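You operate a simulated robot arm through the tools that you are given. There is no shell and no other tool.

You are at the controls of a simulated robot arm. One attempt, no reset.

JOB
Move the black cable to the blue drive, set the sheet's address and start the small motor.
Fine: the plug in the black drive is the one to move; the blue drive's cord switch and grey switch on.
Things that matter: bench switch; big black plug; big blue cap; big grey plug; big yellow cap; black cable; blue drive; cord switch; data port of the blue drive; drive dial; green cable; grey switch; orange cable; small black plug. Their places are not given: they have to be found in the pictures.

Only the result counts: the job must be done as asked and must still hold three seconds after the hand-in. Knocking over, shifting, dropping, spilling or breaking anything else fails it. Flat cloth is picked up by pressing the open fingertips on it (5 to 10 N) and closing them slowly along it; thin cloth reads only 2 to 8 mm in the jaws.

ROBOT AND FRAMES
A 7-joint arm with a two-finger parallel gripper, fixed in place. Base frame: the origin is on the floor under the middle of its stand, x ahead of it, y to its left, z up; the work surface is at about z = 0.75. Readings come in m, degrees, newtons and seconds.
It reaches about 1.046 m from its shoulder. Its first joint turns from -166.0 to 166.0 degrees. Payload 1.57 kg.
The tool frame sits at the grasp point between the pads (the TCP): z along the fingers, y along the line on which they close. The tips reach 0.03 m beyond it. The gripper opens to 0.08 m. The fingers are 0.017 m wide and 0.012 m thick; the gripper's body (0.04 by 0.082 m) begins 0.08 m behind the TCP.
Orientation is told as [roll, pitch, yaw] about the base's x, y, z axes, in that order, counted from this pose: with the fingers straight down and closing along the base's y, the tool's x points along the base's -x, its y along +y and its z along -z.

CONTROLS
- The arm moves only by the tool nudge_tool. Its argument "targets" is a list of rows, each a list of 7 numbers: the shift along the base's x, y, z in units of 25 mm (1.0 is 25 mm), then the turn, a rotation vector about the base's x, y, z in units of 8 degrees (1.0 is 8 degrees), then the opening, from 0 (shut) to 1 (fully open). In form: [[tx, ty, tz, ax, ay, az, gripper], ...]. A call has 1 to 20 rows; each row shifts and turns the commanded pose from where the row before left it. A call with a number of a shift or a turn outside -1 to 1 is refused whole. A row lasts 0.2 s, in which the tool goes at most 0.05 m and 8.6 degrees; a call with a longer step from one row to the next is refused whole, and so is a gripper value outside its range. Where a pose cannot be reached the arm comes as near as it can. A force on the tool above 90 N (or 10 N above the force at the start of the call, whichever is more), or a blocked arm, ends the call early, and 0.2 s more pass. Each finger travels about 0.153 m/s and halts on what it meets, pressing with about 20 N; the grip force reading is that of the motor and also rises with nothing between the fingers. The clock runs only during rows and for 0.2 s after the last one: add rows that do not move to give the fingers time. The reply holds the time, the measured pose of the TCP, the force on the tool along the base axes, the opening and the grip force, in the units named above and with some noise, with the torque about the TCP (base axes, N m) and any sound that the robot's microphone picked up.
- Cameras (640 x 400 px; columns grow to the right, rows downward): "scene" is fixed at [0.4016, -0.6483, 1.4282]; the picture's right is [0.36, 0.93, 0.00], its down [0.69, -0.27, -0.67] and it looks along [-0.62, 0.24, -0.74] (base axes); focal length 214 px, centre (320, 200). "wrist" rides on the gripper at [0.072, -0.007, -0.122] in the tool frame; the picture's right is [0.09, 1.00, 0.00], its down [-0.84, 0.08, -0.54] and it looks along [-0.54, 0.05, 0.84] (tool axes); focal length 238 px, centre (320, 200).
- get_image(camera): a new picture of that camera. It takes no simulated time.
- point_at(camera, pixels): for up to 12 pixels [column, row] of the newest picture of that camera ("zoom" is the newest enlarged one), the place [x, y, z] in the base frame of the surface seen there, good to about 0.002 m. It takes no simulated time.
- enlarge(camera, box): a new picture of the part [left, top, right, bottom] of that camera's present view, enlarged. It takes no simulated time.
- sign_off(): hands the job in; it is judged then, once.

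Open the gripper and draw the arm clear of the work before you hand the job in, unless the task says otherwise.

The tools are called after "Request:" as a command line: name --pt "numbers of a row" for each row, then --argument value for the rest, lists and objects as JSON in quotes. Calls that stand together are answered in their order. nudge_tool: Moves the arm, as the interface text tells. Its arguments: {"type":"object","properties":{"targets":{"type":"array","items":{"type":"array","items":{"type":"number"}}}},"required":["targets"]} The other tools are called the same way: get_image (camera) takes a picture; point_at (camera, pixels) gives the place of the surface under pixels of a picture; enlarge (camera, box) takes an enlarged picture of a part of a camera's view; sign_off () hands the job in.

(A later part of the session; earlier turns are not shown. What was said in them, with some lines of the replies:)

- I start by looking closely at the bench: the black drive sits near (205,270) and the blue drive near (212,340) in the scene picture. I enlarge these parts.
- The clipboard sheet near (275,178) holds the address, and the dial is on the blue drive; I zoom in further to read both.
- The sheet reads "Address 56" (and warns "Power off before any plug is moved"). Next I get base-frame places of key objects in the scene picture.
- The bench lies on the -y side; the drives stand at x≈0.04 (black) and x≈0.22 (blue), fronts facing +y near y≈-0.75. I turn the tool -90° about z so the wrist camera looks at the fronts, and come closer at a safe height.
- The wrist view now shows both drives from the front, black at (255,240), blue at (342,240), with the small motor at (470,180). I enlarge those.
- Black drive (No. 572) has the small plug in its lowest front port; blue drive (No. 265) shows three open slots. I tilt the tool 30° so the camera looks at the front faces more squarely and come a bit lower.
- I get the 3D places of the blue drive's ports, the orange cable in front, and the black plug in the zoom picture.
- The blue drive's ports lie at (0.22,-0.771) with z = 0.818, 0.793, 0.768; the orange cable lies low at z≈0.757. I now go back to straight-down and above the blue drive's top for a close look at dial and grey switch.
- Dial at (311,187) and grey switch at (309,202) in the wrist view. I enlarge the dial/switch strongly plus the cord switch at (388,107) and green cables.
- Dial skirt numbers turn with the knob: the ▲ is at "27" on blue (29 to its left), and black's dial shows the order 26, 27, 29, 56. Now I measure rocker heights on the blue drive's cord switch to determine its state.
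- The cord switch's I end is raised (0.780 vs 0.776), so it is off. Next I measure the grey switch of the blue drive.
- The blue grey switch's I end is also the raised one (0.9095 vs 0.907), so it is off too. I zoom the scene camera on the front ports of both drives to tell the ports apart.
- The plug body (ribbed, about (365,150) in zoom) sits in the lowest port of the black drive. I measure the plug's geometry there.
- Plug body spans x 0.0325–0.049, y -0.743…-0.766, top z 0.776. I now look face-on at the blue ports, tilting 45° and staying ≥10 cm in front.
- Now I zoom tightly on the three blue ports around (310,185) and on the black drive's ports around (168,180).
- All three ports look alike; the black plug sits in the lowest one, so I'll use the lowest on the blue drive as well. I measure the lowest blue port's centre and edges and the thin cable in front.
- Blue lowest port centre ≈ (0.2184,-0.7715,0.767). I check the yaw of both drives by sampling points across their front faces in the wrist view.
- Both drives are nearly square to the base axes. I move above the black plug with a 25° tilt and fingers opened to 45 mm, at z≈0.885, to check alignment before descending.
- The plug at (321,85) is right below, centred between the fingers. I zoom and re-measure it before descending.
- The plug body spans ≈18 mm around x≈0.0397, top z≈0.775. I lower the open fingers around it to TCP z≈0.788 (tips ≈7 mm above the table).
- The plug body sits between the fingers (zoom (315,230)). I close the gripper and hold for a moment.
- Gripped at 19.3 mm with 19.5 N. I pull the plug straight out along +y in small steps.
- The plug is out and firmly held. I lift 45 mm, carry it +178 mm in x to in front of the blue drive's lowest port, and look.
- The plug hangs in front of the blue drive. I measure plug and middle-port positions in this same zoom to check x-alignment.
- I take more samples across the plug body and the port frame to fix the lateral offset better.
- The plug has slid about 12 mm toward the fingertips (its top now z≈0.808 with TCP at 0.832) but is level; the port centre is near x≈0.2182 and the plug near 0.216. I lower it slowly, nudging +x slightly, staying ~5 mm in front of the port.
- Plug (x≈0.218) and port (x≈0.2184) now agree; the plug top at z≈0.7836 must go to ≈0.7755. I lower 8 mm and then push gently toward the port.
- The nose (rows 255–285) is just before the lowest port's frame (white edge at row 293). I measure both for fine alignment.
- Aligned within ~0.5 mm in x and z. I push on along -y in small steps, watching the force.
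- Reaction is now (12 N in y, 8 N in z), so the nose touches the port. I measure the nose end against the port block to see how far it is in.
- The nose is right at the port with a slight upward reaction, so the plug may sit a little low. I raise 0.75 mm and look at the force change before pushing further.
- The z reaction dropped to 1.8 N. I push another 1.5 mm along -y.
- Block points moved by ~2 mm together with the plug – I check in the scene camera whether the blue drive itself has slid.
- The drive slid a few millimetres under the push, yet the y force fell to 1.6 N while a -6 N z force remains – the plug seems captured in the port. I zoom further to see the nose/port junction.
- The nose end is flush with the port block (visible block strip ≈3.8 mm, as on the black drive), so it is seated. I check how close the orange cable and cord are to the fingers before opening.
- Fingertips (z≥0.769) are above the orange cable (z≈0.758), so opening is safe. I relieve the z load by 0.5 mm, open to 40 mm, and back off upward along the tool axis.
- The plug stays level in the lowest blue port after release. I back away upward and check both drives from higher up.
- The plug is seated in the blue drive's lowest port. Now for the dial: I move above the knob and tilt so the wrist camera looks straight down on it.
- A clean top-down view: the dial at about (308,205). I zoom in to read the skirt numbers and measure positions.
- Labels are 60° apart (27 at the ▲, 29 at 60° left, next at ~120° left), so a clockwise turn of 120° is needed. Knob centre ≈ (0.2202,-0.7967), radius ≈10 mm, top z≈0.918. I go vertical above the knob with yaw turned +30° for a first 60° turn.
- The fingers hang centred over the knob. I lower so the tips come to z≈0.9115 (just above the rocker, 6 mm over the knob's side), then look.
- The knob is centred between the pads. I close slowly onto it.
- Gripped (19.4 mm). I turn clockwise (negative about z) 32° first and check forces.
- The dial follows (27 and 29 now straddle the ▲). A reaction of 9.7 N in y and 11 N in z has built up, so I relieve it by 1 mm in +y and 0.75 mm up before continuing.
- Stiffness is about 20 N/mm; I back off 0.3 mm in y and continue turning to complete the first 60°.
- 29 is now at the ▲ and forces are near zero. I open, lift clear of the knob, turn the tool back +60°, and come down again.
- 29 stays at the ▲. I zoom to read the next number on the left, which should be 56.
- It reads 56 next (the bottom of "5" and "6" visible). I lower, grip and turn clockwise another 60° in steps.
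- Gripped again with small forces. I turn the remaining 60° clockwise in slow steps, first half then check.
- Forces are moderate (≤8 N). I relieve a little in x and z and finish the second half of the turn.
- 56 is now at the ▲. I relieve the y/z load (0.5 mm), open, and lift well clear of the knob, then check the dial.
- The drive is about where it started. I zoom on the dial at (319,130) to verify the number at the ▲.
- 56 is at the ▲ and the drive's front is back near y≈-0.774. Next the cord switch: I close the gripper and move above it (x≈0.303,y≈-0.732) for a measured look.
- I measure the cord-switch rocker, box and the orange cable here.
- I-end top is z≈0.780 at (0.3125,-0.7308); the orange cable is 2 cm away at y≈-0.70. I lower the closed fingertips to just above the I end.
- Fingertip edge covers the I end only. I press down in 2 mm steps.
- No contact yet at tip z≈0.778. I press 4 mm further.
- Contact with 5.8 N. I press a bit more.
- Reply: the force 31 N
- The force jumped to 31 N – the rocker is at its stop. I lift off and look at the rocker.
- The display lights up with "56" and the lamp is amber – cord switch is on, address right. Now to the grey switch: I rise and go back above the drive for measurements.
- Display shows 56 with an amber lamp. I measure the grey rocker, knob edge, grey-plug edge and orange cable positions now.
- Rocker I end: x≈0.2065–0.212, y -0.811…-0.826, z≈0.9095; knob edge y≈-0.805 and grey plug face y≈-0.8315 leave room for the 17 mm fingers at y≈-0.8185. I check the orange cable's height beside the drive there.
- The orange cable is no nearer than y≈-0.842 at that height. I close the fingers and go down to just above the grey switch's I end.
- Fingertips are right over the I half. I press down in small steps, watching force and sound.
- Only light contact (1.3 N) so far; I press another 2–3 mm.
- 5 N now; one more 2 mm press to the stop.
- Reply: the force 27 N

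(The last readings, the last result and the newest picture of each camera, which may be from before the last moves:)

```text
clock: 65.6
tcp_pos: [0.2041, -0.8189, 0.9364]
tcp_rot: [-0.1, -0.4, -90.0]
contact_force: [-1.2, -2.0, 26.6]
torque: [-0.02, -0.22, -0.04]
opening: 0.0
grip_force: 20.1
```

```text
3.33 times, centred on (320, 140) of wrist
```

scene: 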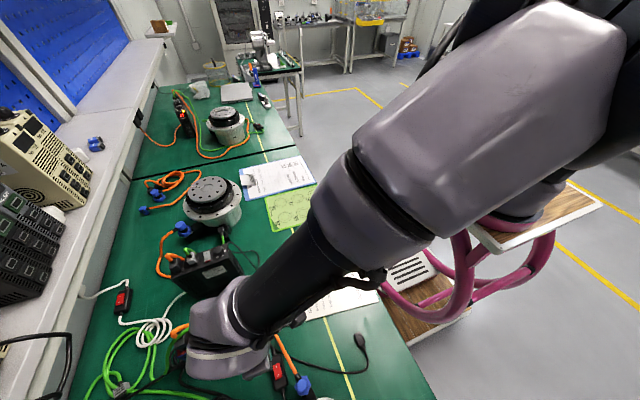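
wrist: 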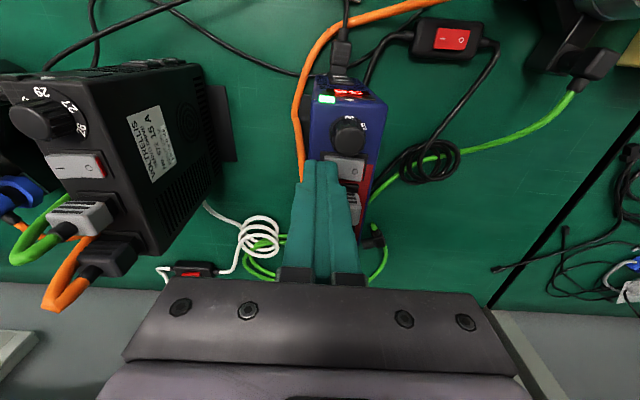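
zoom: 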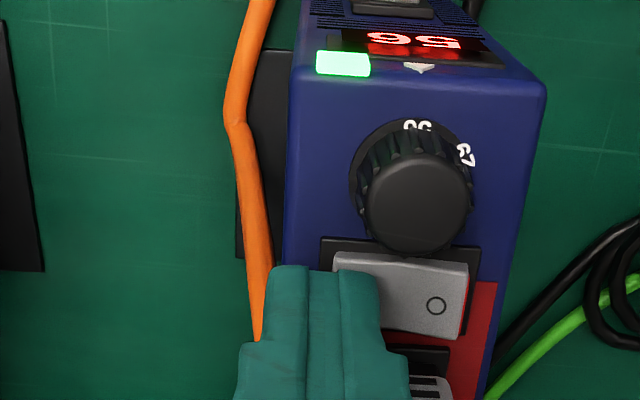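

The lamp turned green with 56 shown – the switch is on. I lift straight up and listen/look.

Request:
nudge_tool --pt "0 0 0.1 0 0 0 0" --pt "0 0 0.4 0 0 0 0" --pt "0 0 0.8 0 0 0 0" --pt "0 0 0.9 0 0 0 0" --pt "0 0 0.9 0 0 0 0" --pt "0 0 0.9 0 0 0 0" --pt "0 0 0.9 0 0 0 0" --pt "0 0 0 0 0 0 0"

Request:
get_image --camera "wrist"

Request:
get_image --camera "scene"

Request:
enlarge --camera "scene" --box '[160, 290, 270, 370]'

```text
clock: 67.4
tcp_pos: [0.2061, -0.8199, 1.0559]
tcp_rot: [0.1, 0.0, -90.0]
contact_force: [0.4, 0.4, -0.3]
torque: [0.0, 0.04, -0.01]
opening: 0.0
grip_force: 20.1
```

```text
taken
```

wrist: 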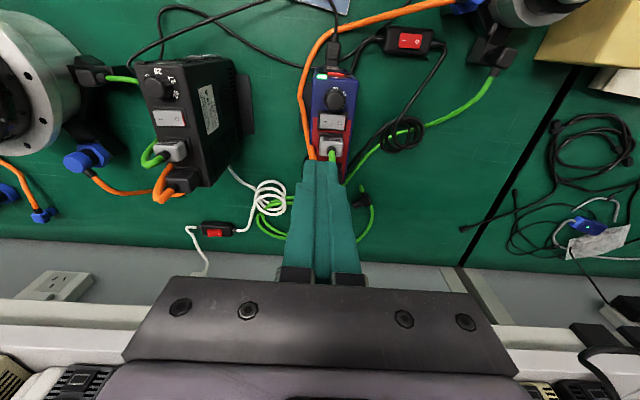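

```text
taken
```

scene: 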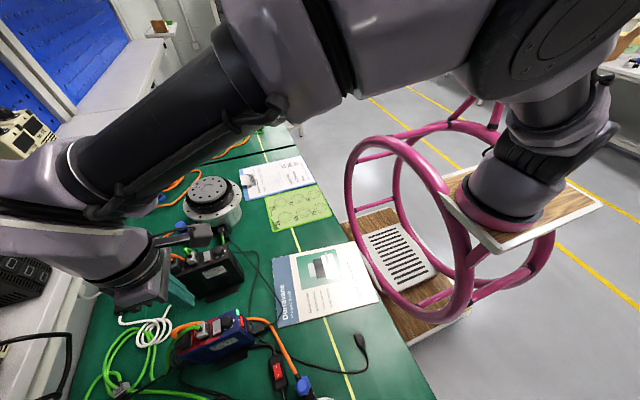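

```text
5.00 times, centred on (215, 330) of scene
```

zoom: 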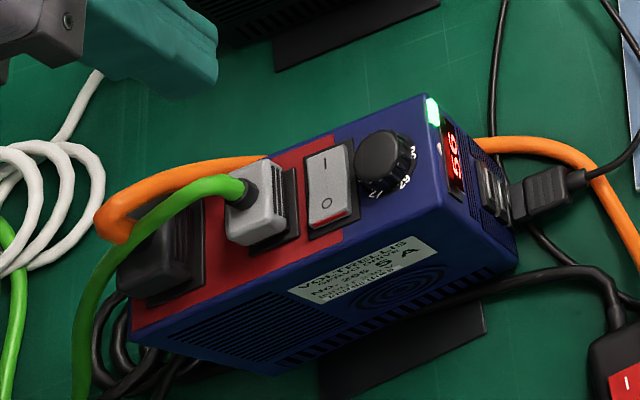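

Display 56, lamp green, rocker's O end is raised. I withdraw the arm toward the robot and look at the small motor to see whether it turns.

Request:
nudge_tool --pt "0 0.2 0.9 0 0 0 0.2" --pt "0.2 0.5 0.9 0 0 0 0.5" --pt "0.45 0.9 0.2 0 0 0 1" --pt "0.45 0.95 0 0 0 0 1" --pt "0.45 0.95 0 0 0 0 1" --pt "0.45 0.95 0 0 0 0 1" --pt "0.45 0.95 0 0 0 0 1" --pt "0.45 0.95 0 0 0 0 1" --pt "0.45 0.95 0 0 0 0 1" --pt "0.45 0.95 0 0 0 0 1" --pt "0.45 0.95 0 0 0 0 1" --pt "0.45 0.95 0 0 0 0 1" --pt "0.45 0.95 0 0 0 0 1" --pt "0 0.9 0 0 0 0 1" --pt "0 0 0 0 0 0 1"

Request:
get_image --camera "wrist"

Request:
get_image --camera "scene"

```text
clock: 70.6
tcp_pos: [0.3331, -0.5188, 1.1053]
tcp_rot: [0.0, -0.1, -90.0]
contact_force: [-0.7, 0.2, 0.0]
torque: [-0.02, 0.0, -0.02]
opening: 0.0799
grip_force: 0.0
```

```text
taken
```

wrist: 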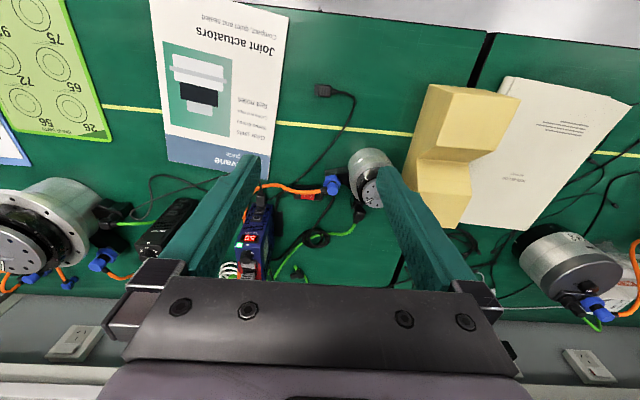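

```text
taken
```

scene: 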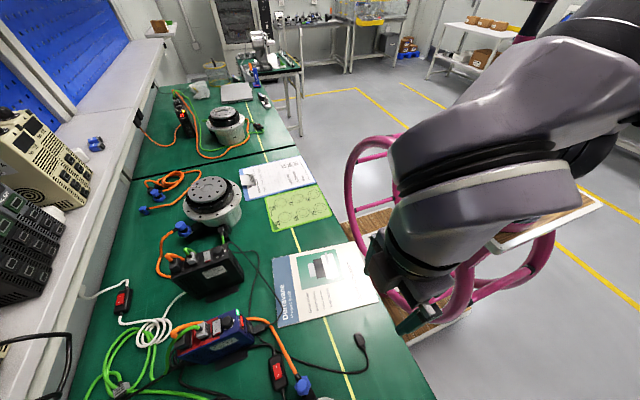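

The right finger hides part of the motor; I shift 60 mm in +x for a free view of it.

Request:
nudge_tool --pt "0.8 0 0 0 0 0 1" --pt "0.8 0 0 0 0 0 1" --pt "0.8 0 0 0 0 0 1" --pt "0 0 0 0 0 0 1"

Request:
get_image --camera "wrist"

Request:
enlarge --camera "wrist" --box '[260, 120, 380, 220]'

Request:
nudge_tool --pt "0 0 0 0 0 0 1"

Request:
enlarge --camera "wrist" --box '[260, 120, 380, 220]'

```text
clock: 71.6
tcp_pos: [0.3937, -0.5186, 1.1066]
tcp_rot: [0.1, -0.1, -90.1]
contact_force: [-0.4, 0.4, -0.9]
torque: [-0.01, 0.01, 0.02]
opening: 0.0798
grip_force: 0.1
```

```text
taken
```

wrist: 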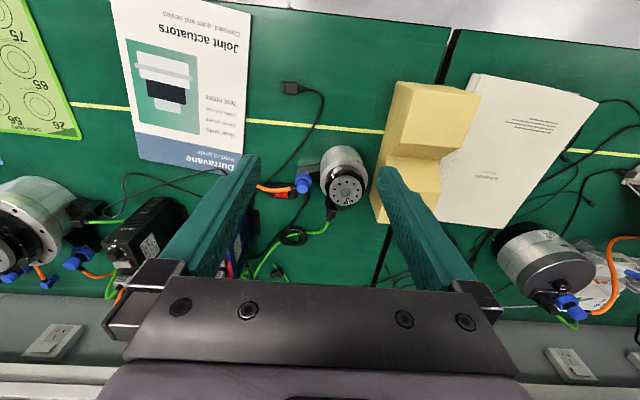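

```text
4.00 times, centred on (320, 170) of wrist
```

zoom: 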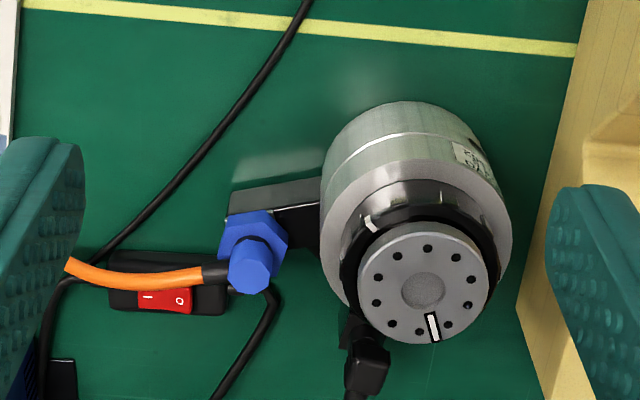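

```text
clock: 72.0
tcp_pos: [0.3941, -0.5169, 1.1075]
tcp_rot: [-0.1, -0.1, -90.0]
contact_force: [0.9, -1.6, 0.1]
torque: [0.02, -0.01, 0.0]
opening: 0.08
grip_force: 0.1
```

```text
4.00 times, centred on (320, 170) of wrist
```

zoom: 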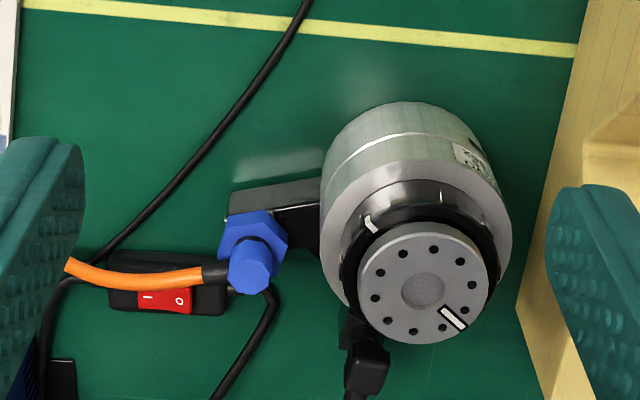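

The motor flange's white mark moved between 71.6 s and 72.0 s, so the small motor is running. I check the plug's seating and the surroundings once more in the scene camera.

Request:
get_image --camera "scene"

Request:
enlarge --camera "scene" --box '[225, 305, 285, 345]'

Request:
enlarge --camera "scene" --box '[80, 220, 280, 400]'

Request:
enlarge --camera "scene" --box '[160, 220, 270, 300]'

```text
taken
```

scene: 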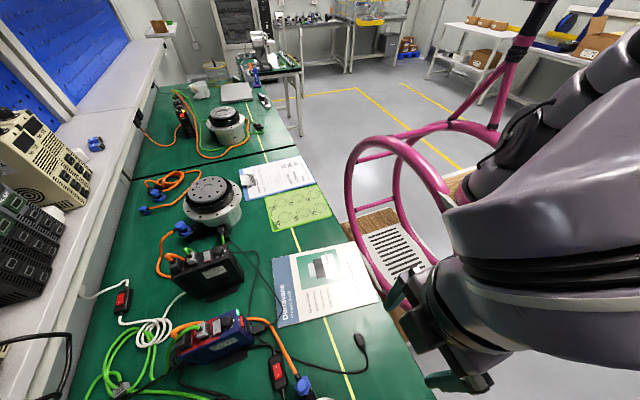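

```text
10.00 times, centred on (255, 325) of scene
```

zoom: 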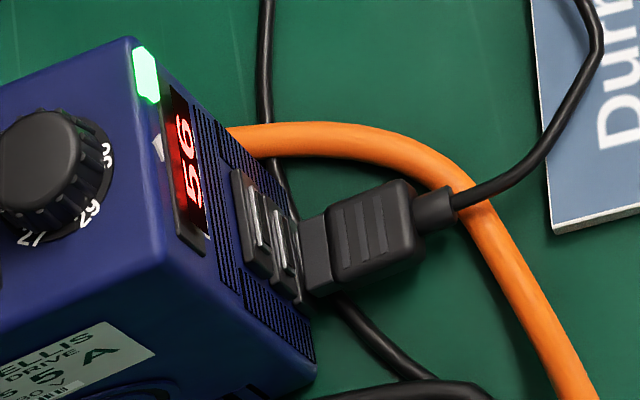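

```text
2.22 times, centred on (180, 310) of scene
```

zoom: 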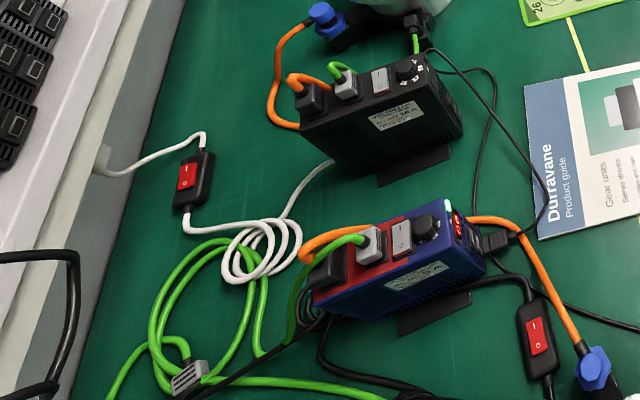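

```text
5.00 times, centred on (215, 260) of scene
```

zoom: 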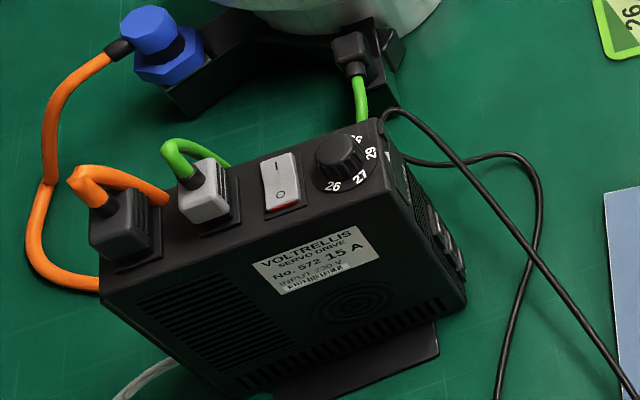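

Everything looks right; as a last check I measure the plug's nose length at the blue port from the wrist camera at this distance.

Request:
enlarge --camera "scene" --box '[246, 318, 276, 338]'

Request:
point_at --camera "zoom" --pixels '[[200, 210], [225, 205], [245, 200], [262, 196], [275, 193], [300, 188], [340, 175], [400, 160], [430, 150], [180, 180], [150, 150], [100, 170]]'

```text
16.00 times, centred on (261, 328) of scene
```

zoom: 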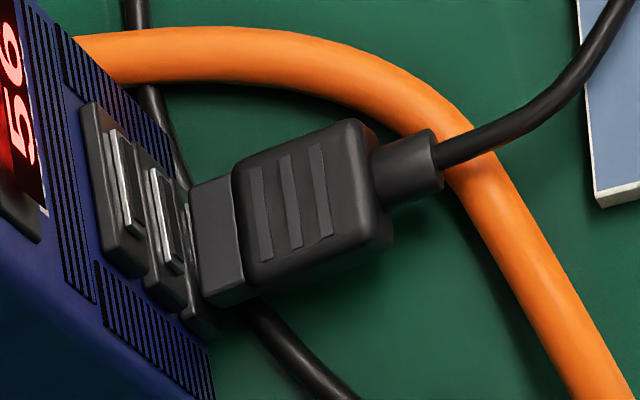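

```text
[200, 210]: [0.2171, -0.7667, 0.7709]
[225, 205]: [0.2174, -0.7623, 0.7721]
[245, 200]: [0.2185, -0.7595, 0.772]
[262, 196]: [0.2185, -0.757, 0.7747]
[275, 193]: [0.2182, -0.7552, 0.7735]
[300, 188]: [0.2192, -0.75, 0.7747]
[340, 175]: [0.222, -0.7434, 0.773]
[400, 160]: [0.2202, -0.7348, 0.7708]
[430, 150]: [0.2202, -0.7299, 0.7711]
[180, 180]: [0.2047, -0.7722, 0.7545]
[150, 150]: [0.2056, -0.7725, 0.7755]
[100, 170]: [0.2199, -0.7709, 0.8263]
```

The nose is ~8 mm long here with maybe a thin silver sliver beside the block, so I want a like-for-like comparison: I take the same relative camera pose at the blue port as I had at the black one (clock 11.6).

Request:
nudge_tool --pt "-0.8 0 0 -0.4 0 0 0.56" --pt "-0.8 0 0 -0.4 0 0 0.56" --pt "-0.8 0 0 -0.4 0 0 0.56" --pt "-0.8 0 0 -0.4 0 0 0.56" --pt "-0.8 -0.6 -0.6 -0.4 0 0 0.56" --pt "-0.8 -0.9 -0.9 -0.4 0 0 0.56" --pt "-0.8 -0.9 -0.9 -0.4 0 0 0.56" --pt "-0.8 -0.9 -0.9 -0.325 0 0 0.56" --pt "-0.6 -0.9 -0.9 0 0 0 0.56" --pt "0 -0.9 -0.9 0 0 0 0.56" --pt "0 -0.9 -0.9 0 0 0 0.56" --pt "0 -0.9 -0.9 0 0 0 0.56" --pt "0 -0.9 -0.9 0 0 0 0.56" --pt "0 -0.9 -0.6 0 0 0 0.56" --pt "0 -0.4 0 0 0 0 0.56" --pt "0 0 0 0 0 0 0.56"

Request:
get_image --camera "wrist"

Request:
enlarge --camera "wrist" --box '[290, 50, 350, 130]'

```text
clock: 75.4
tcp_pos: [0.2166, -0.745, 0.895]
tcp_rot: [-0.1, -25.0, -90.0]
contact_force: [-0.1, 0.4, 0.5]
torque: [0.0, 0.01, -0.01]
opening: 0.0448
grip_force: 0.1
```

```text
taken
```

wrist: 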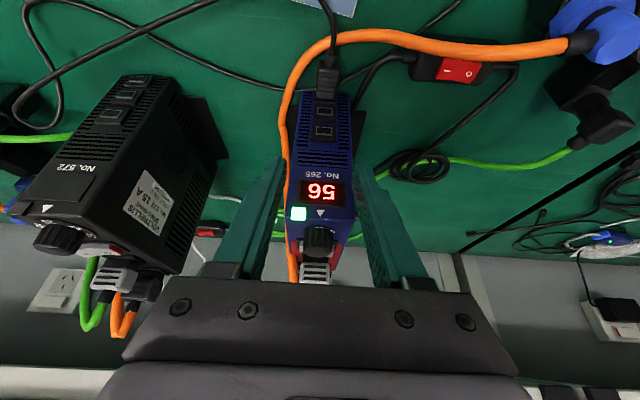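

```text
5.00 times, centred on (320, 90) of wrist
```

zoom: 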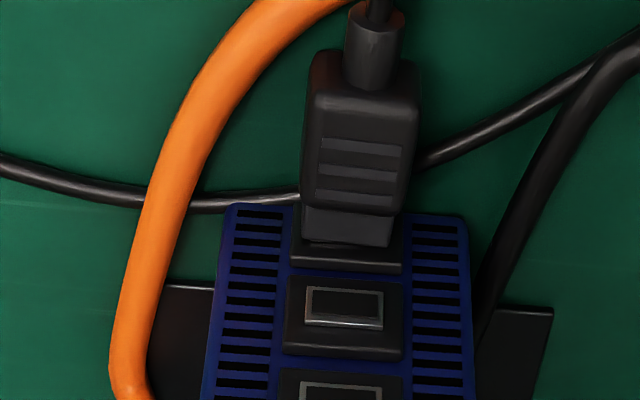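

Nearly the same picture as at the black port (nose 35 px vs 34 px). I zoom in on the nose/port junction for any visible frame.

Request:
enlarge --camera "wrist" --box '[310, 84, 342, 110]'

Request:
point_at --camera "zoom" --pixels '[[330, 90], [330, 120], [330, 150], [330, 170], [330, 190], [330, 210], [330, 230], [330, 250], [330, 270], [330, 300], [330, 340], [330, 370]]'

```text
15.38 times, centred on (326, 97) of wrist
```

zoom: 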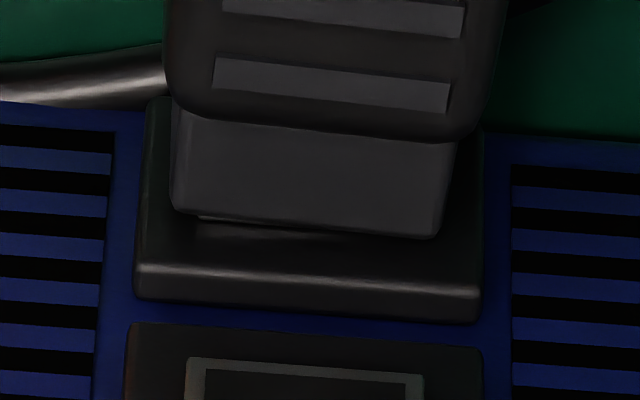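

```text
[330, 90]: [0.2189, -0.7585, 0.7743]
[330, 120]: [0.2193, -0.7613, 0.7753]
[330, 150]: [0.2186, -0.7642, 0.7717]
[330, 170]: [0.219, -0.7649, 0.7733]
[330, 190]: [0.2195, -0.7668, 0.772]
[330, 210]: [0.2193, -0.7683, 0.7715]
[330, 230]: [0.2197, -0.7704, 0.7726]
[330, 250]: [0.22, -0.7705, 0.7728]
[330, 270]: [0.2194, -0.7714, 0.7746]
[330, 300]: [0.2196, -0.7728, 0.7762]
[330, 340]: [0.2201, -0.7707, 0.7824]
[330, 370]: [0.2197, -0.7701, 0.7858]
```

By projection, body-front-to-port-block is 8.0 mm here against 8.6 mm when it was seated in the black drive, so the plug is fully home. I now withdraw the arm up and back to near its starting pose with the gripper open.

Request:
nudge_tool --pt "0 0.3 0.9 0 0 0 0.56" --pt "0 0.4 0.9 0 0 0 0.6" --pt "0 0.5 0.9 0.3 0 0 0.8" --pt "0 0.8 0.9 0.4 0 0 1" --pt "-0.3 0.9 0.9 0.4 0 0 1" --pt "-0.5 0.9 0.9 0.4 0 0 1" --pt "-0.5 0.9 0.9 0.4 0 0 1" --pt "-0.5 0.9 0.9 0.4 0 0 1" --pt "-0.5 0.9 0.9 0.4 0 0 1" --pt "-0.5 0.9 0.9 0.4 0 0 1" --pt "-0.5 0.9 0.9 0.025 0 0 1" --pt "-0.5 0.9 0.9 0 0 0 1" --pt "-0.5 0.9 0.9 0 0 0 1" --pt "-0.5 0.9 0.5 0 0 0 1" --pt "0 0 0 0 0 0 1"

Request:
get_image --camera "wrist"

Request:
get_image --camera "scene"

Request:
enlarge --camera "scene" --box '[160, 290, 320, 400]'

```text
clock: 78.6
tcp_pos: [0.0989, -0.4697, 1.1999]
tcp_rot: [0.0, 0.1, -90.0]
contact_force: [0.1, 0.2, -0.6]
torque: [0.0, 0.02, -0.01]
opening: 0.0801
grip_force: 0.0
```

```text
taken
```

wrist: 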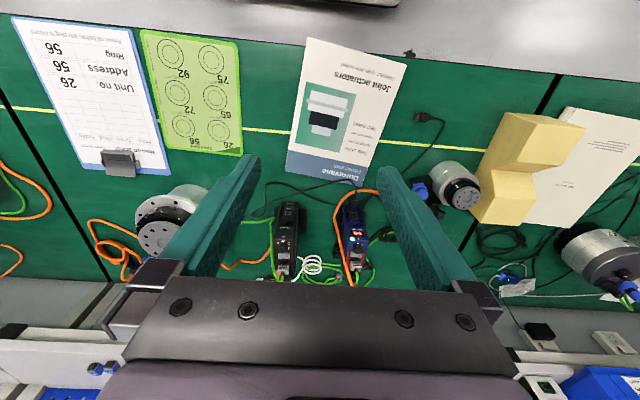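

```text
taken
```

scene: 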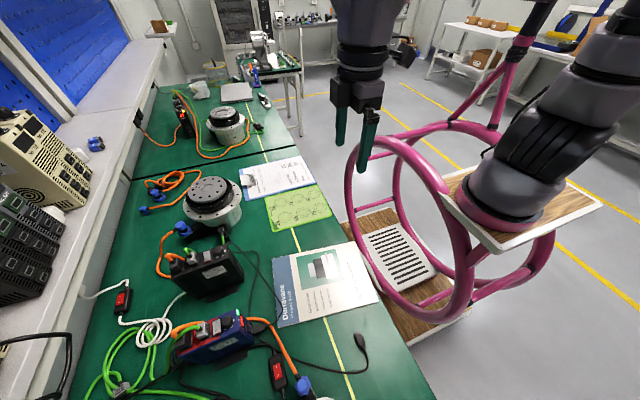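

```text
3.64 times, centred on (240, 345) of scene
```

zoom: 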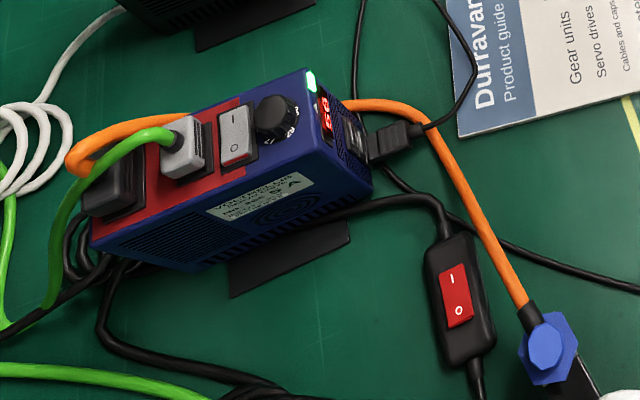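

The arm is clear with the gripper open. The plug is seated in the blue drive, the display shows 56 with a green lamp, both switches are on and the small motor is turning. I hand the job in.

Request:
sign_off

```text
The job is handed in.
```

The job is handed in; the small motor is running on the blue drive at address 56.

- **Black cable:** I pulled its plug from the black drive with both drives unpowered. It is now in the lowest port of the blue drive. All three ports on the blue drive look the same and have no labels. I chose the lowest because that is where the plug sat on the black drive.
- **Address:** I turned the blue drive's dial from 27 to 56, the address on the sheet. The drive's display shows 56.
- **Power:** The cord switch and the grey switch are both on, and the drive's lamp went from amber to green.
- **Motor:** The mark on the motor's flange moved between two pictures taken 0.4 seconds apart, so it is turning.

The blue drive slid a little while I pushed the plug in and turned the dial. It ended about 2 mm from where it started. I saw no other object shift, and the arm is back near its starting pose with the gripper open.
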